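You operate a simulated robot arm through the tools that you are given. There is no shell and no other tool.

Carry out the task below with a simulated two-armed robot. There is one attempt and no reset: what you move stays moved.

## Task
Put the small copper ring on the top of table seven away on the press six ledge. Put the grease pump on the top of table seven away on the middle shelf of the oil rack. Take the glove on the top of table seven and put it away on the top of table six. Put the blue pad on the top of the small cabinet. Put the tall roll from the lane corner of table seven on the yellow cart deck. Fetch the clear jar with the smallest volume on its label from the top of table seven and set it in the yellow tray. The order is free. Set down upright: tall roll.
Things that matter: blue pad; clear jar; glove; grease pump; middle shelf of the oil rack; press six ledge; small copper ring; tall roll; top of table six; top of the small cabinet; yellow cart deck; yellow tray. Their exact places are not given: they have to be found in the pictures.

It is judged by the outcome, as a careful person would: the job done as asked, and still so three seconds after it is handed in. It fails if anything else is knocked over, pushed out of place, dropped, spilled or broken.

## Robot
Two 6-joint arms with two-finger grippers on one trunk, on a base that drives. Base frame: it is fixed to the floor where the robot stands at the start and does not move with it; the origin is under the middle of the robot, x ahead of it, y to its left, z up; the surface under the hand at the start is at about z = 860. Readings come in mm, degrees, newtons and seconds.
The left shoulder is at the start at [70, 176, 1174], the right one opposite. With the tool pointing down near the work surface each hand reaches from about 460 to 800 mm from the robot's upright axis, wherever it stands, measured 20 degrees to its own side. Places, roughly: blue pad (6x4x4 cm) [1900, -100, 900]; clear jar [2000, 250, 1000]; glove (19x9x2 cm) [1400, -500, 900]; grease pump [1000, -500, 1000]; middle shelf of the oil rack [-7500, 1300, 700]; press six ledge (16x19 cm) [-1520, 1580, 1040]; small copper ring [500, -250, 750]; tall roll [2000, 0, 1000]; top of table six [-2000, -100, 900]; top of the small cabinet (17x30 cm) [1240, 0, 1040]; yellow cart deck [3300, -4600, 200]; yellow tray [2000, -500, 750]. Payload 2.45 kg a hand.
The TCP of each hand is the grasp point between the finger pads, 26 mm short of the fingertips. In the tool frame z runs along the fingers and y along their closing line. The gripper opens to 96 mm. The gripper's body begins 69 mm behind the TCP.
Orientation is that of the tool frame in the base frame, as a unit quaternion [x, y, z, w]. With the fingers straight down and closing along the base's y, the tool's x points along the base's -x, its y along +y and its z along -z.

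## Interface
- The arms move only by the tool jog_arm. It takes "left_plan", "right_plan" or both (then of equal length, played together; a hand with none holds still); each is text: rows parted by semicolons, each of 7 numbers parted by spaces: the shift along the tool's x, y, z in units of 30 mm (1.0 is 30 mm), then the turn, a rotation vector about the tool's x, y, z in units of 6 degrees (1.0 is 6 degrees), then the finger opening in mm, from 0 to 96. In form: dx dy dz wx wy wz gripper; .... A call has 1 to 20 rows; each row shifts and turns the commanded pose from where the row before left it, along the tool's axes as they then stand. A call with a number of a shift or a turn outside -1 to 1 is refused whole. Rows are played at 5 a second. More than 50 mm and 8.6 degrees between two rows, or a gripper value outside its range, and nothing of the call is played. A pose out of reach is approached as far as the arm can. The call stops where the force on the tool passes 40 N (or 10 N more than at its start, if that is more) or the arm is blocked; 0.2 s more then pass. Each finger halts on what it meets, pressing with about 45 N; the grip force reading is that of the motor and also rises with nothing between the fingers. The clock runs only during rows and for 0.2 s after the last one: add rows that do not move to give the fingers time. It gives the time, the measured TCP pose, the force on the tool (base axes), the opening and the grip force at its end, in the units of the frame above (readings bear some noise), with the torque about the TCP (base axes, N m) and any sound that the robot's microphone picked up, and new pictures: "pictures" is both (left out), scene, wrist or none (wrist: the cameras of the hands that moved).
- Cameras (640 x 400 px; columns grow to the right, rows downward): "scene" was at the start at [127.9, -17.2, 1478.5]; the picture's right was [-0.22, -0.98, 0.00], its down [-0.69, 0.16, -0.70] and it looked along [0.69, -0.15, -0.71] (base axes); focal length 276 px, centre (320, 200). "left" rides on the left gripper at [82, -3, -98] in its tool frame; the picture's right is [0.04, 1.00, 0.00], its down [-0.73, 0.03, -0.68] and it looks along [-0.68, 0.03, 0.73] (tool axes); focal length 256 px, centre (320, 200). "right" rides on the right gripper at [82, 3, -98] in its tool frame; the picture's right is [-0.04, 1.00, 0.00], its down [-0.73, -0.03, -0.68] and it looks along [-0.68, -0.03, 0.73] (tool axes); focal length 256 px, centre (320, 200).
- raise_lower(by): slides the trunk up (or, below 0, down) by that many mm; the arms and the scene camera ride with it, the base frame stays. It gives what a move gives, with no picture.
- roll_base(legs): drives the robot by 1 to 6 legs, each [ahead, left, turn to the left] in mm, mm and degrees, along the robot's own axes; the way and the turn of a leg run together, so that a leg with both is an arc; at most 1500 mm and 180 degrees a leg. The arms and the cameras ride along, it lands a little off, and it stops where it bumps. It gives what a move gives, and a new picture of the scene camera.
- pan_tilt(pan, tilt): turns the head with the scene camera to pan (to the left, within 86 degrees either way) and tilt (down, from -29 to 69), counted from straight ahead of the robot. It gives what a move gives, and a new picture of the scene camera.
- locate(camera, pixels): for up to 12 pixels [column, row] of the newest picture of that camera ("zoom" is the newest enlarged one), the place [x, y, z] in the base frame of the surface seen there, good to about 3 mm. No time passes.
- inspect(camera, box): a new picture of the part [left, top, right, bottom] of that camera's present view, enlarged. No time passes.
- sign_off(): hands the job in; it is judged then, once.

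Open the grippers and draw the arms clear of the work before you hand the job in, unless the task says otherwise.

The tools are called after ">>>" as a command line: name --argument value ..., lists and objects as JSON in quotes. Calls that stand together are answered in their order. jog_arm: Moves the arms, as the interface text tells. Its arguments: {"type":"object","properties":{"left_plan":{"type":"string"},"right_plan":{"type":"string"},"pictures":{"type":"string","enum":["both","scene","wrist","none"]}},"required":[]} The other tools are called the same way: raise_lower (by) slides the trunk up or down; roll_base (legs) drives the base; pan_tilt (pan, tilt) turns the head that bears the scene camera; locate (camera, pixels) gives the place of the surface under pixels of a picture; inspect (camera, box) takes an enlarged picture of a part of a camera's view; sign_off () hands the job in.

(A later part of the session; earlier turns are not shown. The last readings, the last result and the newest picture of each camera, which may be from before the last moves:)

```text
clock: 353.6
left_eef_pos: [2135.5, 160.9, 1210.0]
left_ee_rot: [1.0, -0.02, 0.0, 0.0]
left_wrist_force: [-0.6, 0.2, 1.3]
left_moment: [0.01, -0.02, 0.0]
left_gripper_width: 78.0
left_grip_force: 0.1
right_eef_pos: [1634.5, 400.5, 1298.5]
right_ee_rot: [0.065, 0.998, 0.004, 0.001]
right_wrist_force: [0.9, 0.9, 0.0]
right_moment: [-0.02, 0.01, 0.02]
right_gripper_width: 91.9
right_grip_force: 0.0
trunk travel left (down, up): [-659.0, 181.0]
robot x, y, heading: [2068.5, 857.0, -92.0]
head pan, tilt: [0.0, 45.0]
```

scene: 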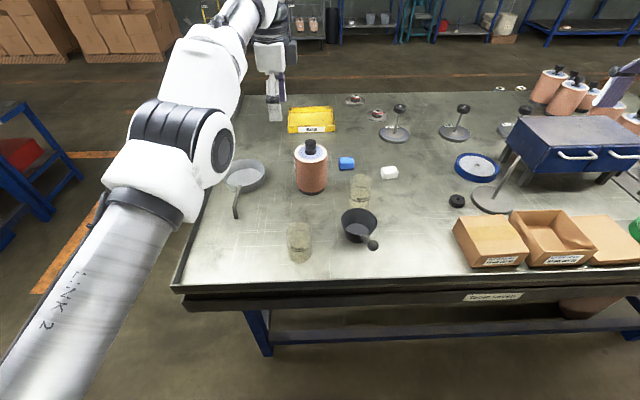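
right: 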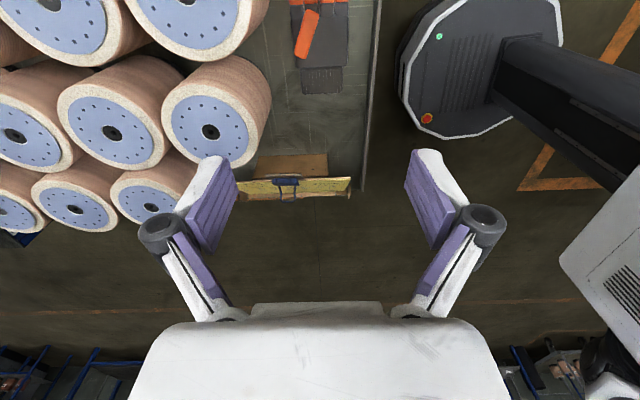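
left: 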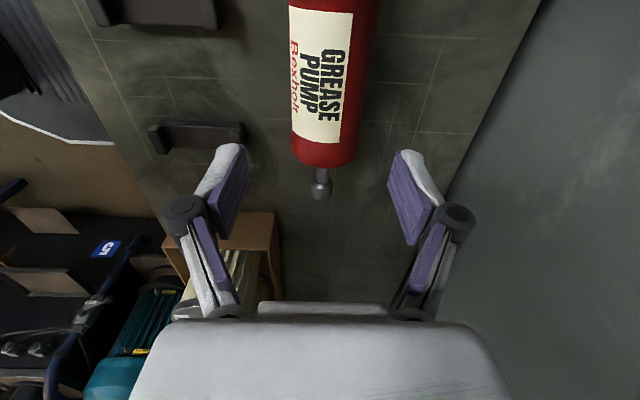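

Now both jars are close: (300,240) and (361,190). I enlarge them to read the labels.

>>> inspect --camera "scene" --box '[270, 200, 350, 270]'

>>> inspect --camera "scene" --box '[330, 160, 410, 225]'

>>> inspect --camera "scene" --box '[200, 90, 420, 260]'

```text
5.71 times, centred on (310, 235) of scene
```

zoom: 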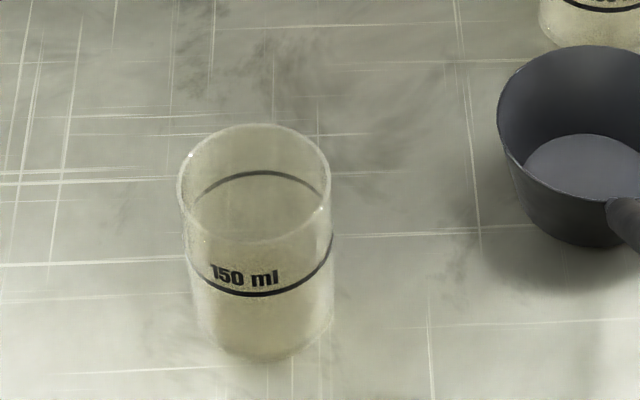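

```text
6.15 times, centred on (370, 192) of scene
```

zoom: 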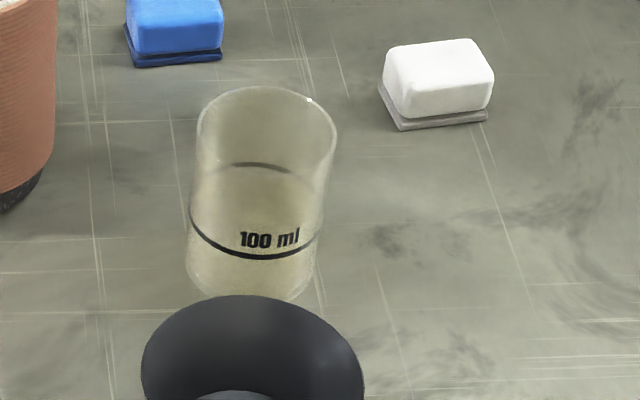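

```text
2.35 times, centred on (310, 175) of scene
```

zoom: 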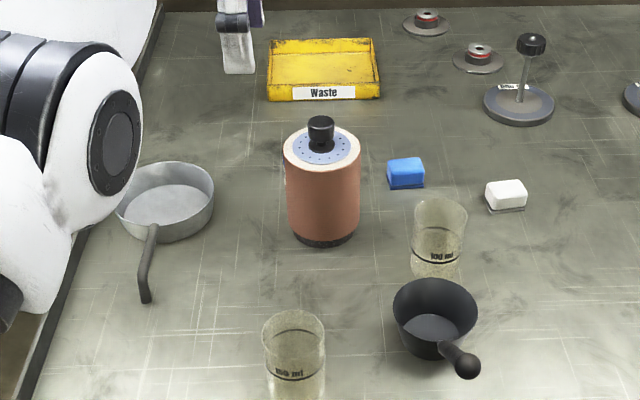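

The jars read 150 ml and 100 ml, so the 100 ml one at (361,190) is wanted. I measure it, the pad, the roll and the yellow tray.

>>> locate --camera "scene" --pixels '[[361, 175], [361, 190], [361, 205], [352, 190], [370, 190], [362, 209], [346, 160], [340, 165], [353, 165], [311, 145], [310, 190], [311, 122]]'

>>> locate --camera "scene" --pixels '[[312, 120], [290, 110], [333, 108], [288, 130], [335, 130], [364, 222], [358, 235], [340, 215], [375, 243], [362, 168], [299, 222], [400, 108]]'

>>> inspect --camera "scene" --box '[335, 165, 385, 215]'

```text
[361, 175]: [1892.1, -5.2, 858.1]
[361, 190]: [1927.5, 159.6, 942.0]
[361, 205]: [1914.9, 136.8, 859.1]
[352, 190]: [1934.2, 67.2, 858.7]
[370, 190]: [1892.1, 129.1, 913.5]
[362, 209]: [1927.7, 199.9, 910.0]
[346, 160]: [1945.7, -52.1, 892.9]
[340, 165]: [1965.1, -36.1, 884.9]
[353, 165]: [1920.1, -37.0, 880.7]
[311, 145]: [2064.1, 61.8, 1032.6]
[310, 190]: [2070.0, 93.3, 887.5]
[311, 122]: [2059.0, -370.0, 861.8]
```

```text
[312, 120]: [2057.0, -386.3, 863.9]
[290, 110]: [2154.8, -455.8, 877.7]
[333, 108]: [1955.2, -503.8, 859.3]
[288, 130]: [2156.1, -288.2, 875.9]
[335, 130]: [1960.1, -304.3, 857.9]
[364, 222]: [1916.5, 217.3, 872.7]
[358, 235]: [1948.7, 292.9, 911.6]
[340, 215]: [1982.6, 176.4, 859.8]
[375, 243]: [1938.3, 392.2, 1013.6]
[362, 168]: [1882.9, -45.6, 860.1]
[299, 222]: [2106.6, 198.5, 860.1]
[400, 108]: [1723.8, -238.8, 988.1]
```

```text
8.00 times, centred on (360, 190) of scene
```

zoom: 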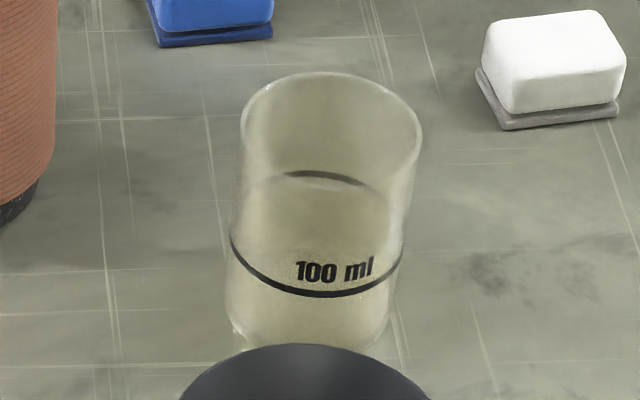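

I locate the jar's rim and wall edges on this enlarged view.

>>> locate --camera "zoom" --pixels '[[242, 122], [419, 132], [330, 74], [232, 245], [402, 240], [345, 270], [330, 290], [290, 340], [240, 325], [385, 320], [330, 190], [320, 235]]'

```text
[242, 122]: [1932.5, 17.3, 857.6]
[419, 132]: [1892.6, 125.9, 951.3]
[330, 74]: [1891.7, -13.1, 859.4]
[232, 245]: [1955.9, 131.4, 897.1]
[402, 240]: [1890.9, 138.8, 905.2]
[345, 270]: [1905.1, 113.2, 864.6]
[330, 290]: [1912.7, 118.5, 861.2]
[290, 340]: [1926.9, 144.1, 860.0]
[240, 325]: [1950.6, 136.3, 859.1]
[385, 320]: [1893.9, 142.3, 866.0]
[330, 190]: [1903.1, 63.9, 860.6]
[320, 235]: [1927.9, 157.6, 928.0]
```

Jar (100 ml) centre ≈(1924,127), radius 33; pad ≈(1943,-56); roll ≈(2062,40); tray "Waste" ≈(2057,-386). I move closer to the table edge and restore the hands' natural yaw.

>>> roll_base --legs '[[140, 45, 2]]'

>>> jog_arm --left_plan "0 0 0 0 0 -1 96; 0 0 0 0 0 -1 96; 0 0 0 0 0 -1 96; 0 0 0 0 0 -1 96; 0 0 0 0 0 -1 96; 0 0 0 0 0 -1 96; 0 0 0 0 0 -1 96; 0 0 0 0 0 -1 96; 0 0 0 0 0 -1 96; 0 0 0 0 0 -1 96; 0 0 0 0 0 -1 96; 0 0 0 0 0 -1 96; 0 0 0 0 0 -1 96; 0 0 0 0 0 -1 96; 0 0 0 0 0 -1 96" --right_plan "0 0 0 0 0 0.94 96; 0 0 0 0 0 0.94 96; 0 0 0 0 0 0.94 96; 0 0 0 0 0 0.94 96; 0 0 0 0 0 0.94 96; 0 0 0 0 0 0.94 96; 0 0 0 0 0 0.94 96; 0 0 0 0 0 0.94 96; 0 0 0 0 0 0.94 96; 0 0 0 0 0 0.94 96; 0 0 0 0 0 0.94 96; 0 0 0 0 0 0.94 96; 0 0 0 0 0 0.94 96; 0 0 0 0 0 0.94 96; 0 0 0 0 0 0.94 96" --pictures "scene"

```text
clock: 354.9
left_eef_pos: [2203.4, 28.1, 1211.3]
left_ee_rot: [1.0, 0.0, 0.0, 0.001]
left_wrist_force: [-0.6, 0.5, 0.4]
left_moment: [-0.02, 0.0, 0.01]
left_gripper_width: 77.8
left_grip_force: 0.1
right_eef_pos: [1692.2, 249.9, 1297.7]
right_ee_rot: [0.047, 0.999, 0.002, 0.001]
right_wrist_force: [-0.4, 0.2, -0.4]
right_moment: [-0.01, 0.01, 0.0]
right_gripper_width: 92.1
right_grip_force: 0.0
trunk travel left (down, up): [-659.0, 181.0]
robot x, y, heading: [2116.0, 722.2, -90.0]
head pan, tilt: [0.0, 45.0]
```

scene: 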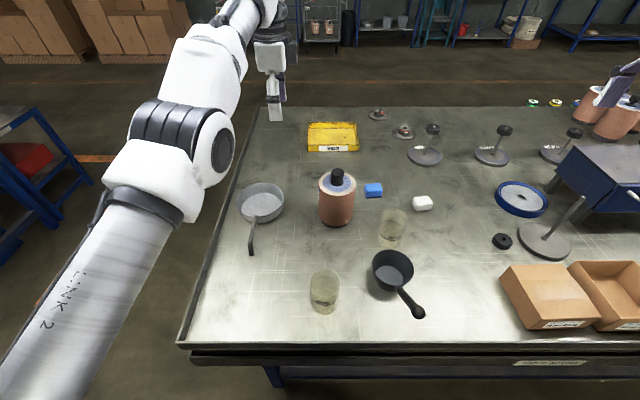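

```text
clock: 358.1
left_eef_pos: [2204.3, 25.0, 1211.9]
left_ee_rot: [0.707, 0.707, -0.001, -0.001]
left_wrist_force: [-0.4, 0.6, 1.0]
left_moment: [-0.03, 0.02, 0.01]
left_gripper_width: 95.9
left_grip_force: 0.0
right_eef_pos: [1695.7, 248.3, 1297.3]
right_ee_rot: [0.707, 0.707, 0.003, -0.002]
right_wrist_force: [0.2, 0.4, -0.4]
right_moment: [0.03, -0.03, 0.0]
right_gripper_width: 96.0
right_grip_force: 0.1
trunk travel left (down, up): [-659.0, 181.0]
robot x, y, heading: [2112.4, 718.8, -89.8]
head pan, tilt: [0.0, 45.0]
```

scene: 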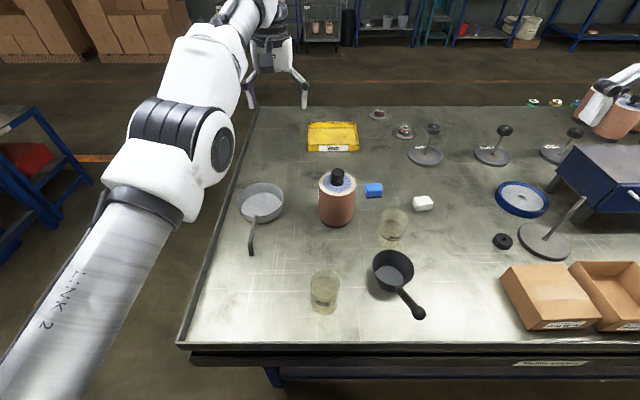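

Both hands are back to natural yaw. I take precise measurements of the blue pad at (374,189) and jar at (393,228) from here.

>>> inspect --camera "scene" --box '[345, 170, 425, 250]'

>>> locate --camera "scene" --pixels '[[366, 186], [382, 185], [374, 192], [374, 185], [366, 193], [383, 194], [380, 215], [406, 215], [393, 247], [378, 235], [404, 240], [393, 235]]'

```text
5.00 times, centred on (385, 210) of scene
```

zoom: 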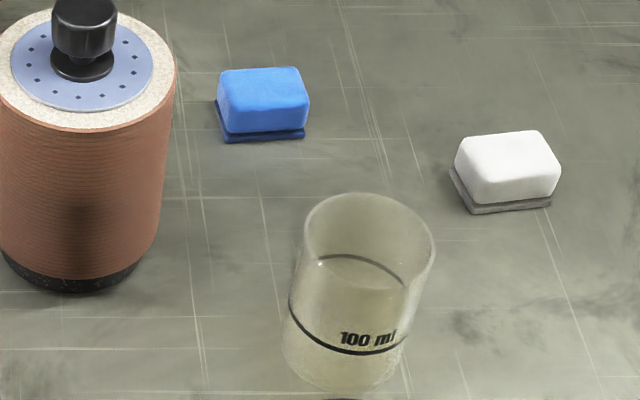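

```text
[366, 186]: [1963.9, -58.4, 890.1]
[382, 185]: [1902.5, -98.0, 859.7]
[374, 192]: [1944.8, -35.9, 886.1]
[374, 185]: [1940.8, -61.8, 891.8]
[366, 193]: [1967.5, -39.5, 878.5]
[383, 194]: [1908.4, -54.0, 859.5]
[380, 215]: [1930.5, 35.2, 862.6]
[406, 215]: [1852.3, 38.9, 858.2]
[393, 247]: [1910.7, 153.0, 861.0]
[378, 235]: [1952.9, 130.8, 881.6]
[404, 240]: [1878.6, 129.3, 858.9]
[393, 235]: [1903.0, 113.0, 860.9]
```

>>> locate --camera "zoom" --pixels '[[222, 72], [302, 70], [230, 100], [305, 98], [220, 138], [304, 136], [262, 75], [262, 105], [295, 250], [425, 240], [360, 385], [365, 200]]'

```text
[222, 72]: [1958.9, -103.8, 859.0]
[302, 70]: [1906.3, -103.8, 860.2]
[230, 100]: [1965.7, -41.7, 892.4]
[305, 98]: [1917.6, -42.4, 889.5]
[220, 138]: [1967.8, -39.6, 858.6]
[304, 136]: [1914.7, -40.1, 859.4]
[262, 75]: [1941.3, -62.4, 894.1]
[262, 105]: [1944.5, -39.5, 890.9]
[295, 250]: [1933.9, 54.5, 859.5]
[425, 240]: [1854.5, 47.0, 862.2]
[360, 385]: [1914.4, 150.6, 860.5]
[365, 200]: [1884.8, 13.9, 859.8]
```

Pad centre ≈(1941,-60), top 893. I nudge the base 60 mm right and 20 mm ahead for reach, then bring the right hand above the pad.

>>> roll_base --legs '[[20, -60, 0]]'

```text
clock: 359.1
left_eef_pos: [2146.9, 6.6, 1211.7]
left_ee_rot: [0.708, 0.706, -0.002, 0.0]
left_wrist_force: [1.1, 0.7, -0.9]
left_moment: [0.01, 0.02, -0.03]
left_gripper_width: 96.2
left_grip_force: 0.0
right_eef_pos: [1639.5, 227.4, 1301.1]
right_ee_rot: [0.707, 0.708, 0.001, -0.003]
right_wrist_force: [0.3, 0.4, -0.8]
right_moment: [-0.02, 0.02, 0.0]
right_gripper_width: 96.1
right_grip_force: 0.0
trunk travel left (down, up): [-659.0, 181.0]
robot x, y, heading: [2055.3, 701.1, -90.0]
head pan, tilt: [0.0, 45.0]
```

scene: 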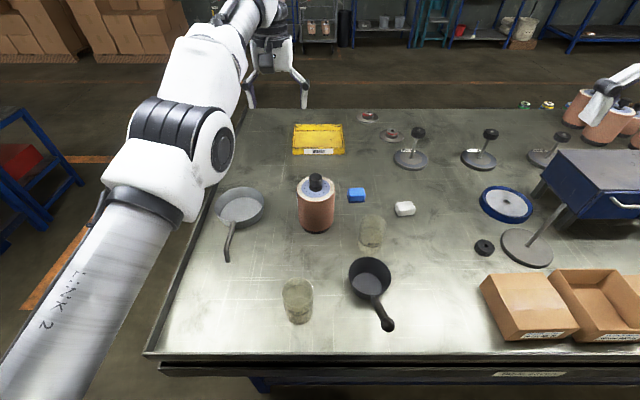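

I move the right hand over the pad while shifting the left hand further aside.

>>> jog_arm --left_plan "0 0.35 0 0 0 0 96; 0 0.35 0 0 0 0 96; 0 0.35 0 0 0 0 96; 0 0.35 0 0 0 0 96; 0 0.35 0 0 0 0 96; 0 0.35 0 0 0 0 96; 0 0.35 0 0 0 0 96; 0 0.35 0 0 0 0 96; 0 0.35 0 0 0 0 96; 0 0.35 0 0 0 0 96; 0 0.35 0 0 0 0 96" --right_plan "-0.868 0.914 0.518 0 0 0 96; -0.868 0.914 0.518 0 0 0 96; -0.868 0.914 0.518 0 0 0 96; -0.868 0.914 0.518 0 0 0 96; -0.868 0.914 0.518 0 0 0 96; -0.868 0.914 0.518 0 0 0 96; -0.868 0.914 0.518 0 0 0 96; -0.868 0.914 0.518 0 0 0 96; -0.868 0.914 0.518 0 0 0 96; -0.868 0.914 0.518 0 0 0 96; -0.868 0.914 0.518 0 0 0 96" --pictures "both"

```text
clock: 361.5
left_eef_pos: [2258.5, -7.5, 1217.7]
left_ee_rot: [0.708, 0.706, -0.001, -0.002]
left_wrist_force: [-0.8, 0.4, 0.4]
left_moment: [0.0, 0.01, -0.02]
left_gripper_width: 95.7
left_grip_force: 0.0
left hand out of reach, approached as far as the arm can: row 3, 5, 7, 9
right_eef_pos: [1924.8, -29.0, 1122.5]
right_ee_rot: [0.706, 0.708, 0.003, -0.002]
right_wrist_force: [-0.2, -0.3, 1.2]
right_moment: [0.01, 0.01, 0.03]
right_gripper_width: 96.0
right_grip_force: 0.0
right hand out of reach, approached as far as the arm can: row 10, 11
trunk travel left (down, up): [-659.0, 181.0]
robot x, y, heading: [2053.1, 704.1, -90.1]
head pan, tilt: [0.0, 45.0]
```

scene: 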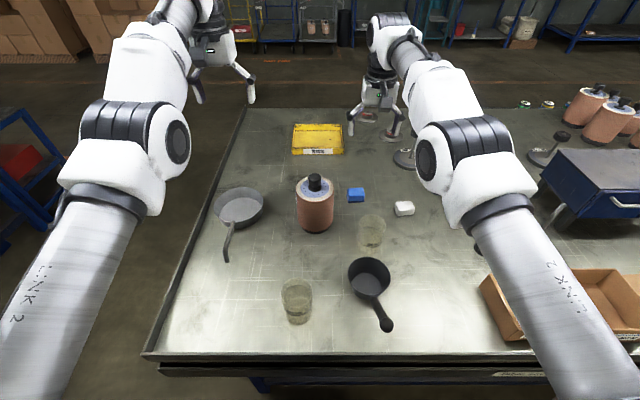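
right: 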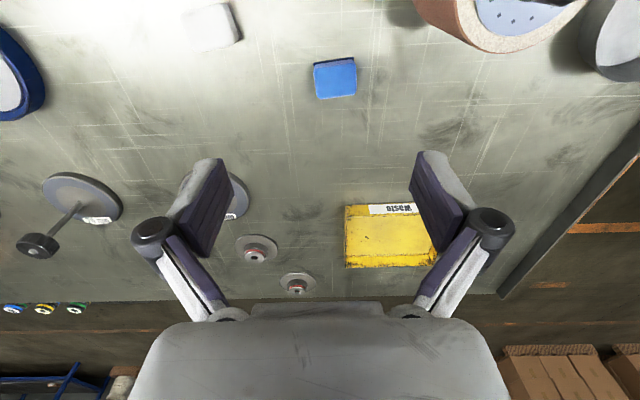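
left: 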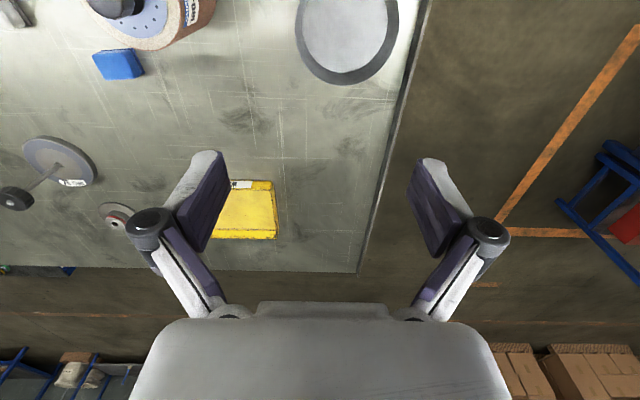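

The right arm is at its limit; I move the base ahead 35 mm (the base passes low under the table edge).

>>> roll_base --legs '[[35, 0, 0]]'

```text
clock: 362.4
left_eef_pos: [2257.8, -37.0, 1218.4]
left_ee_rot: [0.707, 0.707, -0.001, 0.0]
left_wrist_force: [-0.3, 0.8, 0.6]
left_moment: [-0.04, 0.02, 0.01]
left_gripper_width: 96.0
left_grip_force: 0.0
right_eef_pos: [1924.3, -59.0, 1126.0]
right_ee_rot: [0.707, 0.708, 0.001, 0.0]
right_wrist_force: [-0.9, 1.2, 0.7]
right_moment: [-0.07, 0.0, 0.01]
right_gripper_width: 96.0
right_grip_force: 0.1
trunk travel left (down, up): [-659.0, 181.0]
robot x, y, heading: [2056.7, 666.1, -90.0]
head pan, tilt: [0.0, 45.0]
```

scene: 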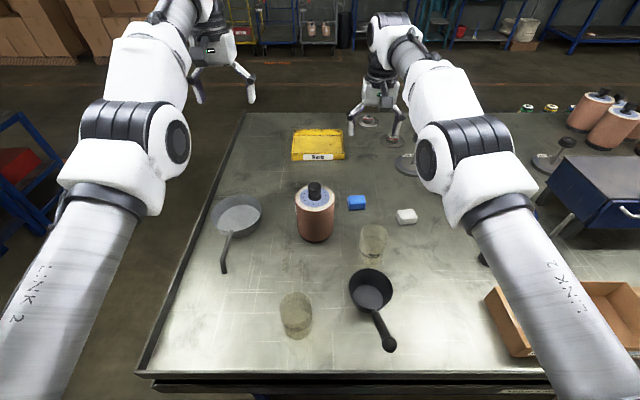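

The hand is now at (1924,-59). I shift 17 mm toward +x and descend to ~955 to verify alignment on the pad.

>>> jog_arm --right_plan "0 0.56 0.5 0 0 0 96; 0 0 1 0 0 0 96; 0 0 1 0 0 0 96; 0 0 1 0 0 0 96; 0 0 1 0 0 0 96; 0 0 1 0 0 0 96; 0 0 0.2 0 0 0 96; 0 0 0 0 0 0 96" --pictures "both"

```text
clock: 364.2
left_eef_pos: [2258.6, -42.3, 1216.0]
left_ee_rot: [0.707, 0.707, 0.0, -0.001]
left_wrist_force: [0.5, -0.4, 0.2]
left_moment: [0.04, -0.01, 0.02]
left_gripper_width: 96.0
left_grip_force: 0.1
right_eef_pos: [1942.0, -62.3, 953.5]
right_ee_rot: [0.706, 0.708, 0.002, -0.001]
right_wrist_force: [0.8, 0.4, 1.4]
right_moment: [0.02, -0.02, 0.01]
right_gripper_width: 96.2
right_grip_force: 0.0
trunk travel left (down, up): [-659.0, 181.0]
robot x, y, heading: [2053.3, 669.2, -90.0]
head pan, tilt: [0.0, 45.0]
```

scene: 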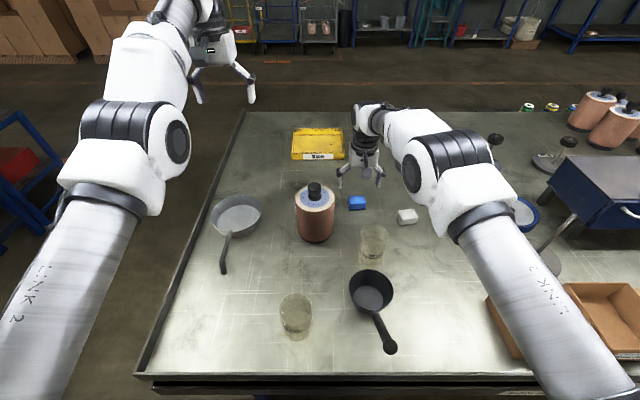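
right: 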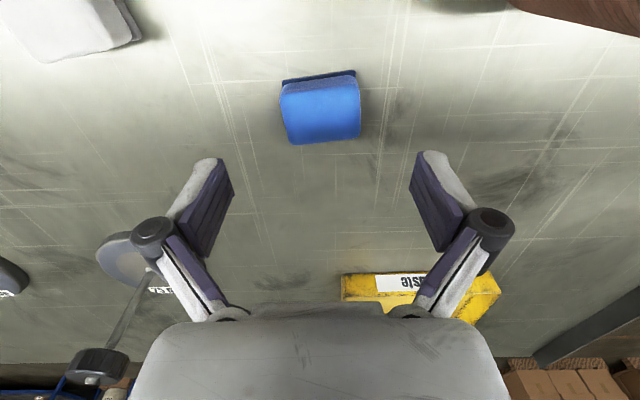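

The pad's centre is about 8 mm toward tool +x. I correct, descend to z≈889 and close.

>>> jog_arm --right_plan "0.28 0 0.6 0 0 0 96; 0 0 1 0 0 0 96; 0 0 0.52 0 0 0 96; 0 0 0 0 0 0 96; 0 0 0 0 0 0 80; 0 0 0 0 0 0 62; 0 0 0 0 0 0 48; 0 0 0 0 0 0 35; 0 0 0 0 0 0 35" --pictures "wrist"

```text
clock: 366.2
left_eef_pos: [2258.7, -41.5, 1217.1]
left_ee_rot: [0.707, 0.707, -0.001, -0.001]
left_wrist_force: [-0.4, 0.2, -0.6]
left_moment: [-0.01, -0.03, -0.03]
left_gripper_width: 96.0
left_grip_force: 0.0
right_eef_pos: [1940.4, -55.6, 890.5]
right_ee_rot: [0.707, 0.708, 0.002, -0.001]
right_wrist_force: [-0.6, 0.3, 1.6]
right_moment: [0.03, -0.01, 0.01]
right_gripper_width: 51.9
right_grip_force: 45.0
trunk travel left (down, up): [-659.0, 181.0]
robot x, y, heading: [2052.4, 667.8, -89.9]
head pan, tilt: [0.0, 45.0]
```

right: 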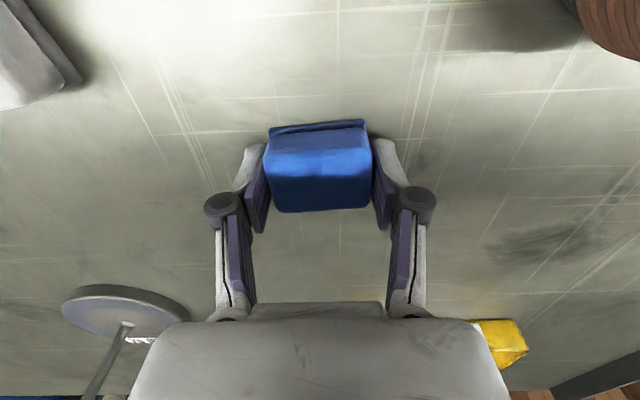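

The pad is gripped (52 mm, 45 N). I lift it to travel height.

>>> jog_arm --right_plan "0 0 -0.4 0 0 0 35; 0 0 -1 0 0 0 35; 0 0 -1 0 0 0 35; 0 0 -1 0 0 0 35; 0.3 0 -1 0 0 0 35; 0.3 0 -1 0 0 0 35; 0.3 0 -1 0 0 0 35; 0.3 0 -1 0 0 0 35; 0.3 0 -1 0 0 0 35; 0 0 -0.5 0 0 0 35" --pictures "wrist"

```text
clock: 368.4
left_eef_pos: [2258.1, -41.3, 1216.6]
left_ee_rot: [0.707, 0.707, -0.001, -0.001]
left_wrist_force: [0.4, -0.3, -0.3]
left_moment: [0.01, -0.02, 0.0]
left_gripper_width: 96.0
left_grip_force: 0.1
right_eef_pos: [1941.6, -10.2, 1154.0]
right_ee_rot: [0.706, 0.708, 0.004, -0.002]
right_wrist_force: [-0.7, 0.3, -0.9]
right_moment: [-0.02, 0.03, 0.0]
right_gripper_width: 51.2
right_grip_force: 44.9
trunk travel left (down, up): [-659.0, 181.0]
robot x, y, heading: [2052.9, 670.6, -89.8]
head pan, tilt: [0.0, 45.0]
```

right: 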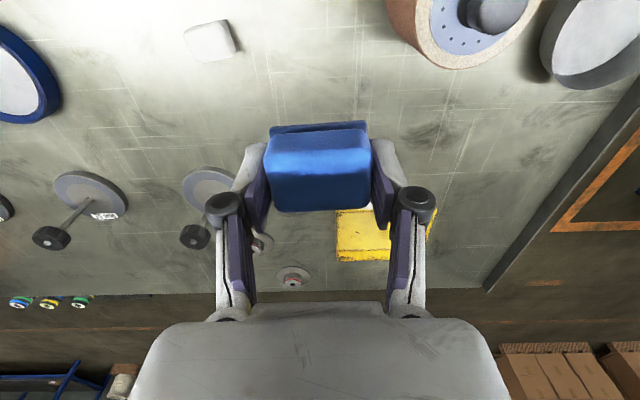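

The pad is secure. I raise it a bit more, back off and strafe west to the small cabinet.

>>> jog_arm --right_plan "0.5 0 -1 0 0 0 35; 0.5 0 -1 0 0 0 35" --pictures "none"

>>> roll_base --legs '[[-90, 0, 0], [0, -640, 0]]'

```text
clock: 369.0
left_eef_pos: [2256.9, -40.7, 1217.0]
left_ee_rot: [0.708, 0.707, 0.0, 0.0]
left_wrist_force: [-0.6, 0.5, 0.1]
left_moment: [-0.02, -0.01, -0.04]
left_gripper_width: 96.2
left_grip_force: 0.0
right_eef_pos: [1941.3, 20.8, 1216.7]
right_ee_rot: [0.707, 0.707, 0.002, -0.001]
right_wrist_force: [0.4, 0.7, -0.4]
right_moment: [-0.03, -0.02, 0.02]
right_gripper_width: 51.1
right_grip_force: 45.0
trunk travel left (down, up): [-659.0, 181.0]
robot x, y, heading: [2052.2, 667.1, -90.0]
head pan, tilt: [0.0, 45.0]
```

```text
clock: 373.2
left_eef_pos: [1633.4, 47.9, 1215.5]
left_ee_rot: [0.701, 0.714, 0.0, -0.001]
left_wrist_force: [-0.5, 0.2, -0.4]
left_moment: [0.02, -0.01, 0.0]
left_gripper_width: 95.7
left_grip_force: 0.0
right_eef_pos: [1315.0, 102.7, 1217.0]
right_ee_rot: [0.701, 0.713, 0.003, -0.001]
right_wrist_force: [-0.6, 0.4, -0.9]
right_moment: [0.01, 0.01, 0.03]
right_gripper_width: 50.7
right_grip_force: 45.3
trunk travel left (down, up): [-659.0, 181.0]
robot x, y, heading: [1416.3, 750.5, -89.0]
head pan, tilt: [0.0, 45.0]
```

scene: 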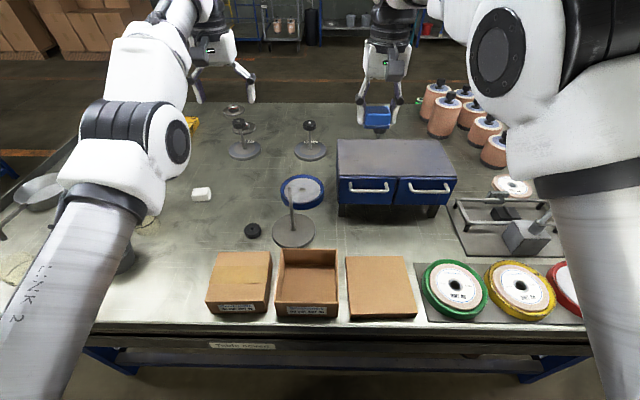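

The cabinet top is in view at (390,158). I locate its corners.

>>> locate --camera "scene" --pixels '[[340, 143], [432, 142], [452, 174], [340, 175], [390, 160], [360, 160], [420, 165], [295, 185], [290, 205], [377, 118], [390, 148]]'

```text
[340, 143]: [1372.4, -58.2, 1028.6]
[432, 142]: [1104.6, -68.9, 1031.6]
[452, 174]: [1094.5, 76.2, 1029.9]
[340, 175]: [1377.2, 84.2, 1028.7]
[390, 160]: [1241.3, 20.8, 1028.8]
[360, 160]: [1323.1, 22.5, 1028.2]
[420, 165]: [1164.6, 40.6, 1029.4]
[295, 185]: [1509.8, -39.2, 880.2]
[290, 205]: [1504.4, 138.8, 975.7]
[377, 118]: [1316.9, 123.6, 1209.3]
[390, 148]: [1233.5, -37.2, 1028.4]
```

Cabinet top spans x 1095–1377, y -68..85, z≈1029. I move 55 mm ahead, then lower the pad above its middle.

>>> roll_base --legs '[[55, 0, -1]]'

```text
clock: 374.2
left_eef_pos: [1622.1, -6.3, 1219.7]
left_ee_rot: [0.707, 0.707, -0.001, 0.0]
left_wrist_force: [0.3, 0.3, -0.5]
left_moment: [-0.03, 0.04, 0.01]
left_gripper_width: 96.2
left_grip_force: 0.0
right_eef_pos: [1305.4, 55.5, 1218.2]
right_ee_rot: [0.707, 0.707, 0.001, 0.0]
right_wrist_force: [-0.4, 0.5, 0.7]
right_moment: [-0.02, 0.02, 0.01]
right_gripper_width: 50.4
right_grip_force: 44.9
trunk travel left (down, up): [-659.0, 181.0]
robot x, y, heading: [1418.7, 699.6, -90.2]
head pan, tilt: [0.0, 45.0]
```

scene: 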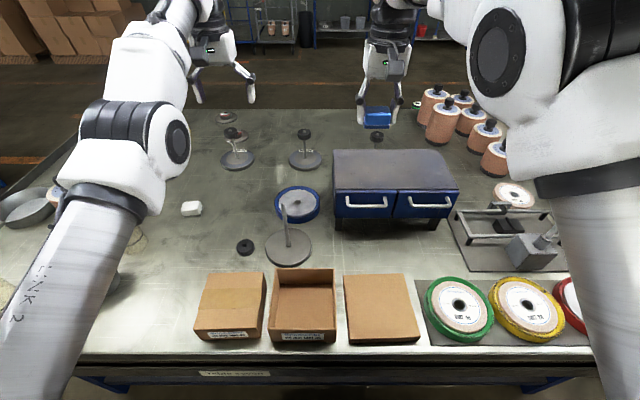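

I move the pad over (1260,10) and lower it to just above the cabinet top.

>>> jog_arm --right_plan "-0.5 -0.5 0 0 0 0 30; -0.5 -0.5 0 0 0 0 30; -0.5 -0.5 0 0 0 0 30; 0 0 1 0 0 0 30; 0 0 1 0 0 0 30; 0 0 1 0 0 0 30; 0 0 1 0 0 0 30; 0 0 0.9 0 0 0 30; 0 0 0 0 0 0 30" --pictures "both"

```text
clock: 376.2
left_eef_pos: [1621.4, -10.3, 1215.8]
left_ee_rot: [0.707, 0.707, -0.001, 0.001]
left_wrist_force: [0.4, -0.4, -0.3]
left_moment: [0.01, 0.0, 0.0]
left_gripper_width: 95.7
left_grip_force: 0.1
right_eef_pos: [1260.1, 7.3, 1068.9]
right_ee_rot: [0.706, 0.708, 0.002, -0.001]
right_wrist_force: [0.7, 0.9, -0.4]
right_moment: [0.0, 0.0, 0.01]
right_gripper_width: 50.8
right_grip_force: 45.1
trunk travel left (down, up): [-659.0, 181.0]
robot x, y, heading: [1418.7, 701.8, -90.1]
head pan, tilt: [0.0, 45.0]
```

scene: 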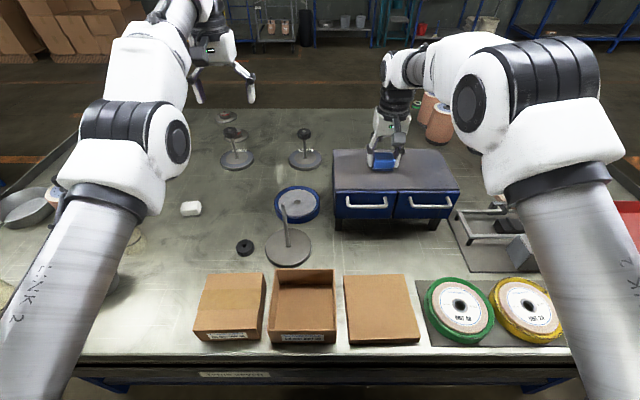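
right: 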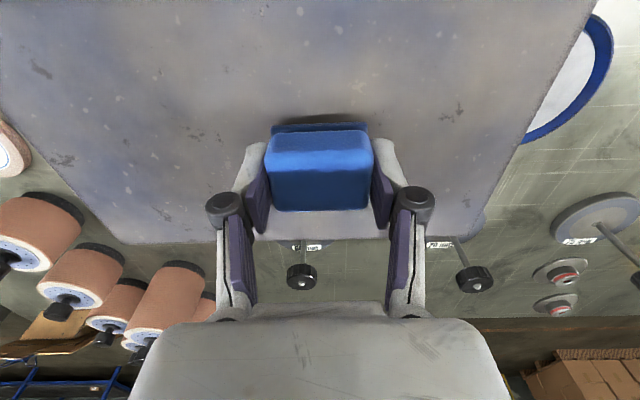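

The pad hovers over the cabinet top. I lower step by step until contact and release.

>>> jog_arm --right_plan "0 0 0.15 0 0 0 30; 0 0 0.07 0 0 0 30; 0 0 0 0 0 0 30" --pictures "none"

```text
clock: 377.0
left_eef_pos: [1620.8, -9.3, 1216.9]
left_ee_rot: [0.707, 0.707, 0.0, -0.002]
left_wrist_force: [0.6, 0.3, -0.3]
left_moment: [0.0, -0.02, 0.0]
left_gripper_width: 96.1
left_grip_force: 0.0
right_eef_pos: [1260.8, 6.1, 1062.1]
right_ee_rot: [0.707, 0.707, 0.002, -0.002]
right_wrist_force: [-0.4, 0.4, 0.2]
right_moment: [-0.02, -0.02, 0.05]
right_gripper_width: 50.9
right_grip_force: 44.9
trunk travel left (down, up): [-659.0, 181.0]
robot x, y, heading: [1419.0, 696.9, -89.9]
head pan, tilt: [0.0, 45.0]
```

>>> jog_arm --right_plan "0 0 0.05 0 0 0 30; 0 0 0.03 0 0 0 30; 0 0 0 0 0 0 30" --pictures "none"

```text
clock: 377.8
left_eef_pos: [1621.6, -10.1, 1216.7]
left_ee_rot: [0.707, 0.707, -0.001, -0.001]
left_wrist_force: [-0.8, 0.1, -0.6]
left_moment: [0.01, 0.01, -0.01]
left_gripper_width: 95.9
left_grip_force: 0.0
right_eef_pos: [1260.1, 5.9, 1060.0]
right_ee_rot: [0.706, 0.708, 0.001, -0.001]
right_wrist_force: [0.3, -0.7, 5.1]
right_moment: [0.07, 0.03, 0.01]
right_gripper_width: 50.7
right_grip_force: 44.8
trunk travel left (down, up): [-659.0, 181.0]
robot x, y, heading: [1419.2, 695.9, -89.8]
head pan, tilt: [0.0, 45.0]
```

Contact (5 N). I open the fingers and rise straight up.

>>> jog_arm --right_plan "0 0 0 0 0 0 56; 0 0 0 0 0 0 66; 0 0 0 0 0 0 78; 0 0 0 0 0 0 80; 0 0 -0.5 0 0 0 80; 0 0 -1 0 0 0 80; 0 0 -1 0 0 0 80; 0 0 -1 0 0 0 80; 0 0 -1 0 0 0 80; 0.3 0 -0.5 0 0 0 96" --pictures "both"

```text
clock: 380.0
left_eef_pos: [1622.2, -9.6, 1216.9]
left_ee_rot: [0.707, 0.707, -0.001, -0.001]
left_wrist_force: [-0.3, 0.3, 0.2]
left_moment: [-0.01, -0.03, 0.03]
left_gripper_width: 96.0
left_grip_force: 0.0
right_eef_pos: [1260.8, 16.1, 1209.5]
right_ee_rot: [0.706, 0.708, 0.002, -0.001]
right_wrist_force: [0.4, 0.5, 0.0]
right_moment: [-0.02, -0.04, 0.02]
right_gripper_width: 96.1
right_grip_force: 0.0
trunk travel left (down, up): [-659.0, 181.0]
robot x, y, heading: [1417.3, 699.5, -90.0]
head pan, tilt: [0.0, 45.0]
```

scene: 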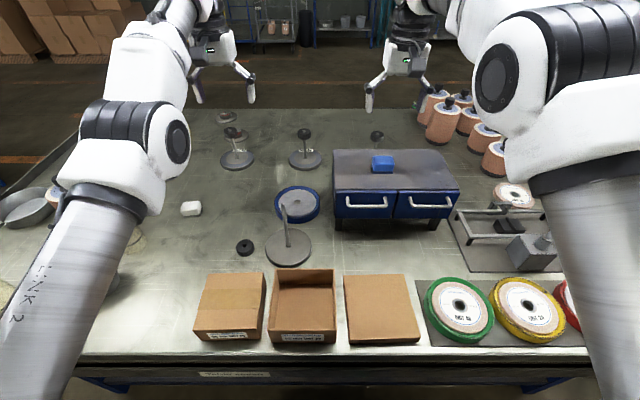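
right: 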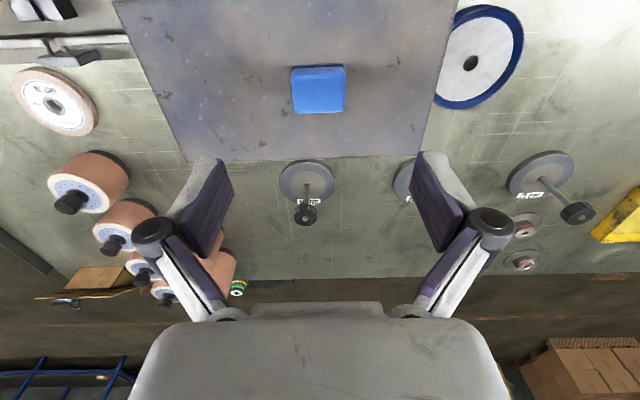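

The blue pad rests on the cabinet top. Next the 100 ml jar: I back off slightly and strafe east to stand before it.

>>> roll_base --legs '[[-60, 0, 0], [0, 600, 0], [55, 0, 0]]'

>>> inspect --camera "scene" --box '[270, 160, 450, 290]'

```text
clock: 384.5
left_eef_pos: [2222.7, -4.2, 1218.5]
left_ee_rot: [0.712, 0.703, -0.001, 0.001]
left_wrist_force: [-0.5, 1.0, -0.4]
left_moment: [-0.04, 0.0, -0.01]
left_gripper_width: 96.0
left_grip_force: 0.0
right_eef_pos: [1863.2, 26.3, 1210.4]
right_ee_rot: [0.711, 0.703, 0.001, 0.0]
right_wrist_force: [0.1, 0.8, -0.7]
right_moment: [-0.06, 0.02, -0.01]
right_gripper_width: 96.1
right_grip_force: 0.1
trunk travel left (down, up): [-659.0, 181.0]
robot x, y, heading: [2029.6, 708.2, -90.7]
head pan, tilt: [0.0, 45.0]
```

scene: 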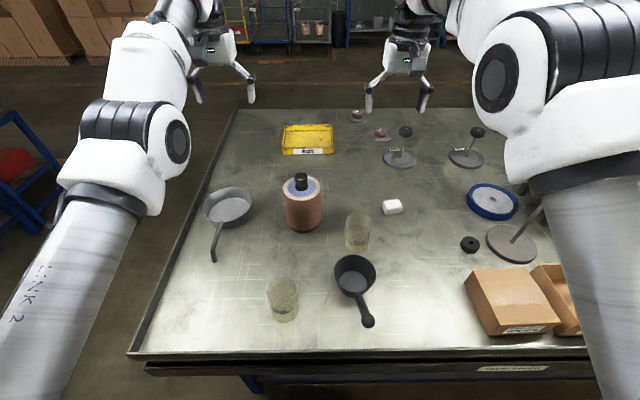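

```text
3.08 times, centred on (360, 225) of scene
```

zoom: 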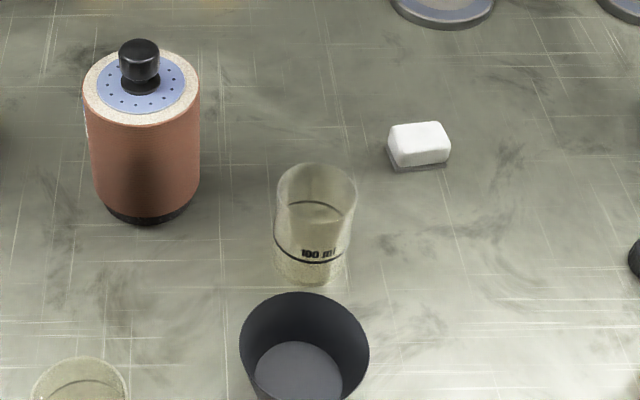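

I bring the right hand above the jar (1924,127) at z≈1060 and check from the wrist camera.

>>> jog_arm --right_plan "0.84 0.5 0 0 0 0 96; 0.84 0.5 0 0 0 0 96; 0.84 0.5 0 0 0 0 96; 0.84 0.53 0 0 0 0 96; 0 0 1 0 0 0 96; 0 0 1 0 0 0 96; 0 0 1 0 0 0 96; 0 0 1 0 0 0 96; 0 0 1 0 0 0 96; 0 0 0 0 0 0 96" --pictures "both"

```text
clock: 386.7
left_eef_pos: [2222.5, -6.0, 1216.6]
left_ee_rot: [0.712, 0.702, -0.001, -0.001]
left_wrist_force: [0.0, 0.4, 0.1]
left_moment: [0.0, 0.0, -0.01]
left_gripper_width: 95.9
left_grip_force: 0.1
right_eef_pos: [1916.4, 121.2, 1064.1]
right_ee_rot: [0.722, 0.692, 0.014, 0.014]
right_wrist_force: [-0.2, 0.0, -0.3]
right_moment: [-0.05, 0.0, -0.01]
right_gripper_width: 96.3
right_grip_force: 0.0
trunk travel left (down, up): [-659.0, 181.0]
robot x, y, heading: [2027.8, 704.1, -90.9]
head pan, tilt: [0.0, 45.0]
```

scene: 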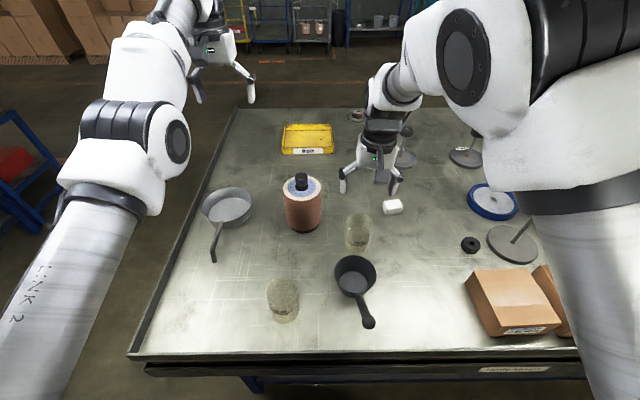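
right: 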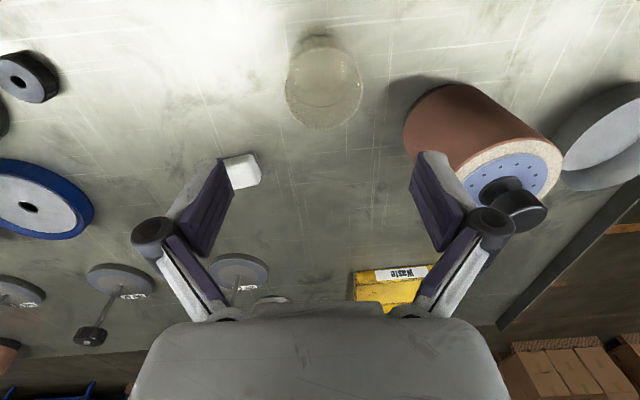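

The jar sits close to the expected place under the hand. I descend to z≈990 and recheck pose.

>>> jog_arm --right_plan "0 0 0.8 0 0 0 96; 0 0 0.8 0 0 0 96; 0 0 0.7 0 0 0 96; 0 0 0 0 0 0 96; 0 0 0 0 0 0 96" --pictures "both"

```text
clock: 387.9
left_eef_pos: [2223.9, -8.7, 1216.6]
left_ee_rot: [0.713, 0.702, -0.001, 0.0]
left_wrist_force: [-0.3, -0.2, 0.7]
left_moment: [0.0, 0.02, -0.05]
left_gripper_width: 95.9
left_grip_force: 0.0
right_eef_pos: [1918.8, 123.4, 990.9]
right_ee_rot: [0.718, 0.696, 0.01, 0.005]
right_wrist_force: [-0.3, 0.3, 0.0]
right_moment: [-0.03, -0.02, 0.03]
right_gripper_width: 96.1
right_grip_force: 0.0
trunk travel left (down, up): [-659.0, 181.0]
robot x, y, heading: [2031.3, 704.3, -91.1]
head pan, tilt: [0.0, 45.0]
```

scene: 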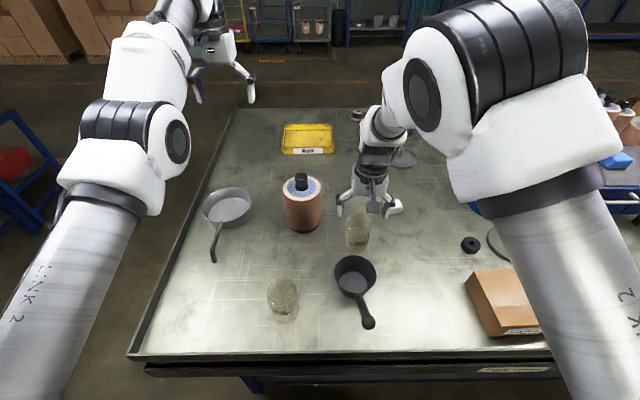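
right: 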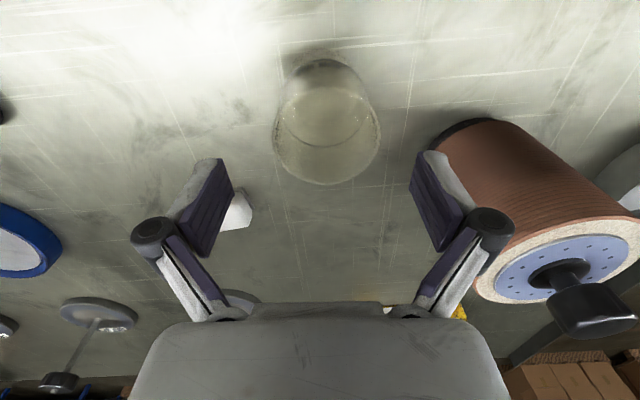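

Tilt is shrinking as the hand descends; the jar centre is 3–4 mm off toward (+x,+y tool). I correct and descend to z≈925 around the jar.

>>> jog_arm --right_plan "0.1 0.14 0 0 0 0 96; 0 0 0.7 0 0 0 96; 0 0 0.7 0 0 0 96; 0 0 0.8 0 0 0 96; 0 0 0 0 0 0 96; 0 0 0 0 0 0 96" --pictures "wrist"

```text
clock: 389.3
left_eef_pos: [2223.0, -8.1, 1216.2]
left_ee_rot: [0.712, 0.702, -0.001, -0.001]
left_wrist_force: [0.4, -0.6, -0.1]
left_moment: [-0.01, -0.01, -0.03]
left_gripper_width: 95.9
left_grip_force: 0.1
right_eef_pos: [1926.5, 128.1, 923.4]
right_ee_rot: [0.714, 0.7, 0.006, -0.001]
right_wrist_force: [0.0, 0.4, -0.2]
right_moment: [-0.01, 0.01, -0.03]
right_gripper_width: 95.8
right_grip_force: 0.1
trunk travel left (down, up): [-659.0, 181.0]
robot x, y, heading: [2027.8, 701.0, -90.9]
head pan, tilt: [0.0, 45.0]
```

right: 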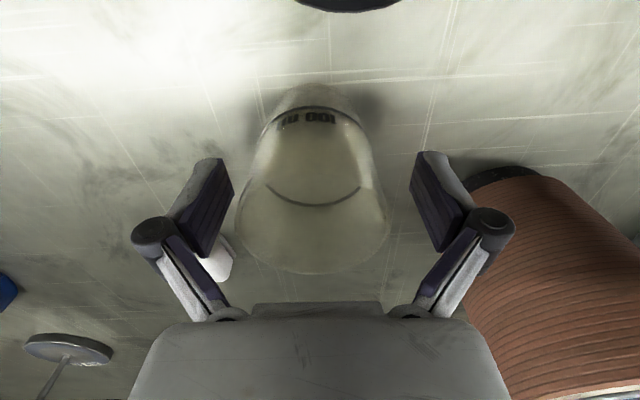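

The jar stands between the fingers, about 3 mm left of centre. I center and close slowly.

>>> jog_arm --right_plan "0 -0.09 0 0 0 0 96; 0 0 0 0 0 0 84; 0 0 0 0 0 0 76; 0 0 0 0 0 0 72; 0 0 0 0 0 0 68; 0 0 0 0 0 0 64; 0 0 0 0 0 0 60; 0 0 0 0 0 0 56; 0 0 0 0 0 0 56" --pictures "wrist"

```text
clock: 391.3
left_eef_pos: [2223.7, -7.8, 1217.0]
left_ee_rot: [0.712, 0.702, -0.001, 0.0]
left_wrist_force: [0.2, 0.7, -0.7]
left_moment: [0.01, 0.01, 0.01]
left_gripper_width: 96.0
left_grip_force: 0.0
right_eef_pos: [1925.7, 126.1, 924.7]
right_ee_rot: [0.713, 0.701, 0.004, 0.0]
right_wrist_force: [-0.2, -1.1, -0.1]
right_moment: [-0.01, 0.01, 0.01]
right_gripper_width: 64.6
right_grip_force: 44.3
trunk travel left (down, up): [-659.0, 181.0]
robot x, y, heading: [2032.3, 703.5, -90.6]
head pan, tilt: [0.0, 45.0]
```

right: 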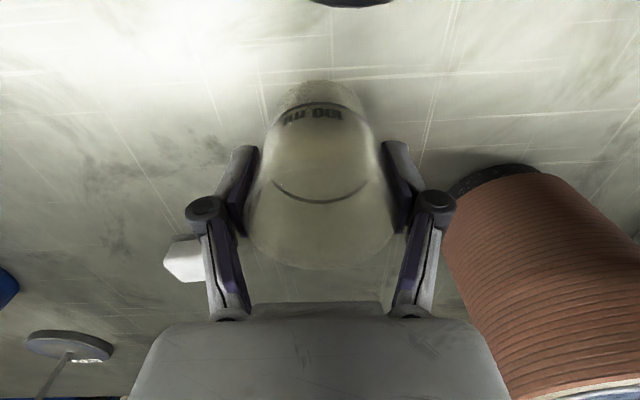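

The jar is held (64.6 mm, 44 N). I lift it gently straight up.

>>> jog_arm --right_plan "0 0 -0.3 0 0 0 56; 0 0 -0.5 0 0 0 56; 0 0 -0.6 0 0 0 56; 0 0 -0.6 0 0 0 56; -0.3 0 -0.6 0 0 0 56; -0.5 0 -0.6 0 0 0 56; -0.5 0 -0.6 0 0 0 56; -0.5 0 -0.6 0 0 0 56; -0.5 0 -0.6 0 0 0 56; -0.5 0 -0.6 0 0 0 56; -0.5 0 -0.6 0 0 0 56; 0 0 -0.6 0 0 0 56; 0 0 -0.6 0 0 0 56; 0 0 -0.5 0 0 0 56" --pictures "both"

```text
clock: 394.3
left_eef_pos: [2222.6, -7.9, 1217.1]
left_ee_rot: [0.712, 0.702, -0.001, -0.001]
left_wrist_force: [-0.3, -0.6, -0.3]
left_moment: [-0.01, 0.0, 0.02]
left_gripper_width: 96.1
left_grip_force: 0.0
right_eef_pos: [1925.7, 24.8, 1160.0]
right_ee_rot: [0.711, 0.703, 0.003, -0.001]
right_wrist_force: [-0.1, 0.2, -0.8]
right_moment: [0.01, 0.0, -0.01]
right_gripper_width: 64.8
right_grip_force: 44.8
trunk travel left (down, up): [-659.0, 181.0]
robot x, y, heading: [2026.8, 702.9, -90.9]
head pan, tilt: [0.0, 45.0]
```

scene: 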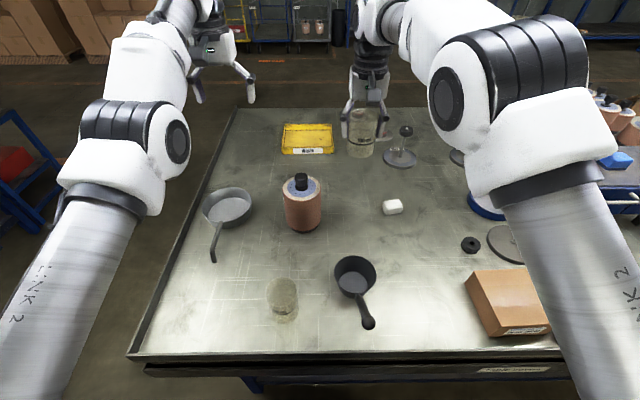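
right: 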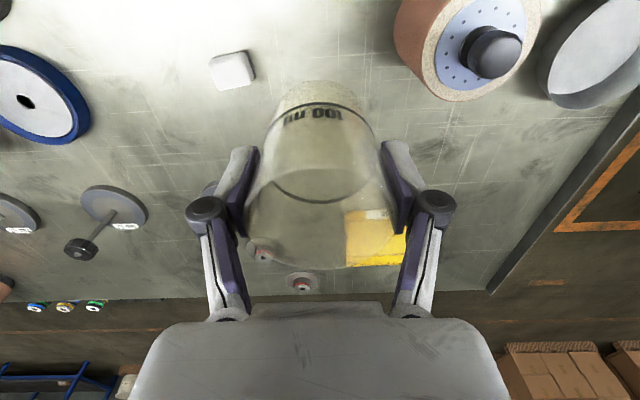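

The empty 100 ml jar is held upright. I go around to the far (east) end of the table with it.

>>> roll_base --legs '[[-130, 0, 0], [0, 1060, 0], [0, 0, -90], [0, 1350, 0]]'

>>> pan_tilt --pan -10 --tilt 45

```text
clock: 410.8
left_eef_pos: [2349.8, -725.3, 1216.1]
left_ee_rot: [1.0, -0.009, 0.0, -0.001]
left_wrist_force: [-0.4, 0.4, 0.6]
left_moment: [0.0, 0.01, 0.0]
left_gripper_width: 95.9
left_grip_force: 0.1
right_eef_pos: [2385.5, -430.6, 1159.7]
right_ee_rot: [1.0, -0.008, 0.003, 0.0]
right_wrist_force: [-0.3, 0.4, -0.4]
right_moment: [0.02, -0.05, 0.01]
right_gripper_width: 64.7
right_grip_force: 45.0
trunk travel left (down, up): [-659.0, 181.0]
robot x, y, heading: [3067.4, -534.6, 178.9]
head pan, tilt: [0.0, 45.0]
```

scene: 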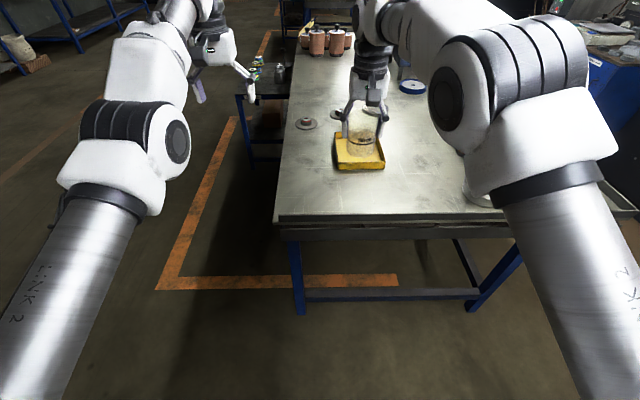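

```text
clock: 411.5
left_eef_pos: [2351.1, -725.8, 1216.1]
left_ee_rot: [1.0, -0.009, 0.0, -0.001]
left_wrist_force: [-0.9, -0.1, 0.2]
left_moment: [-0.04, 0.01, 0.04]
left_gripper_width: 96.0
left_grip_force: 0.1
right_eef_pos: [2384.6, -430.4, 1160.9]
right_ee_rot: [1.0, -0.008, 0.003, 0.001]
right_wrist_force: [-0.1, 0.3, -0.5]
right_moment: [-0.04, -0.01, 0.0]
right_gripper_width: 64.4
right_grip_force: 44.5
trunk travel left (down, up): [-659.0, 181.0]
robot x, y, heading: [3059.9, -535.8, 179.3]
head pan, tilt: [-10.0, 45.0]
```

scene: 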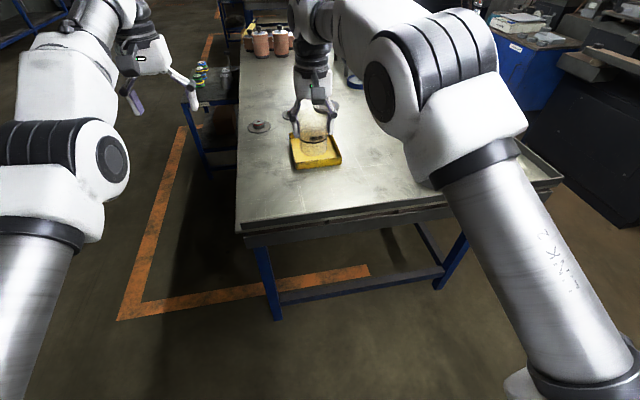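

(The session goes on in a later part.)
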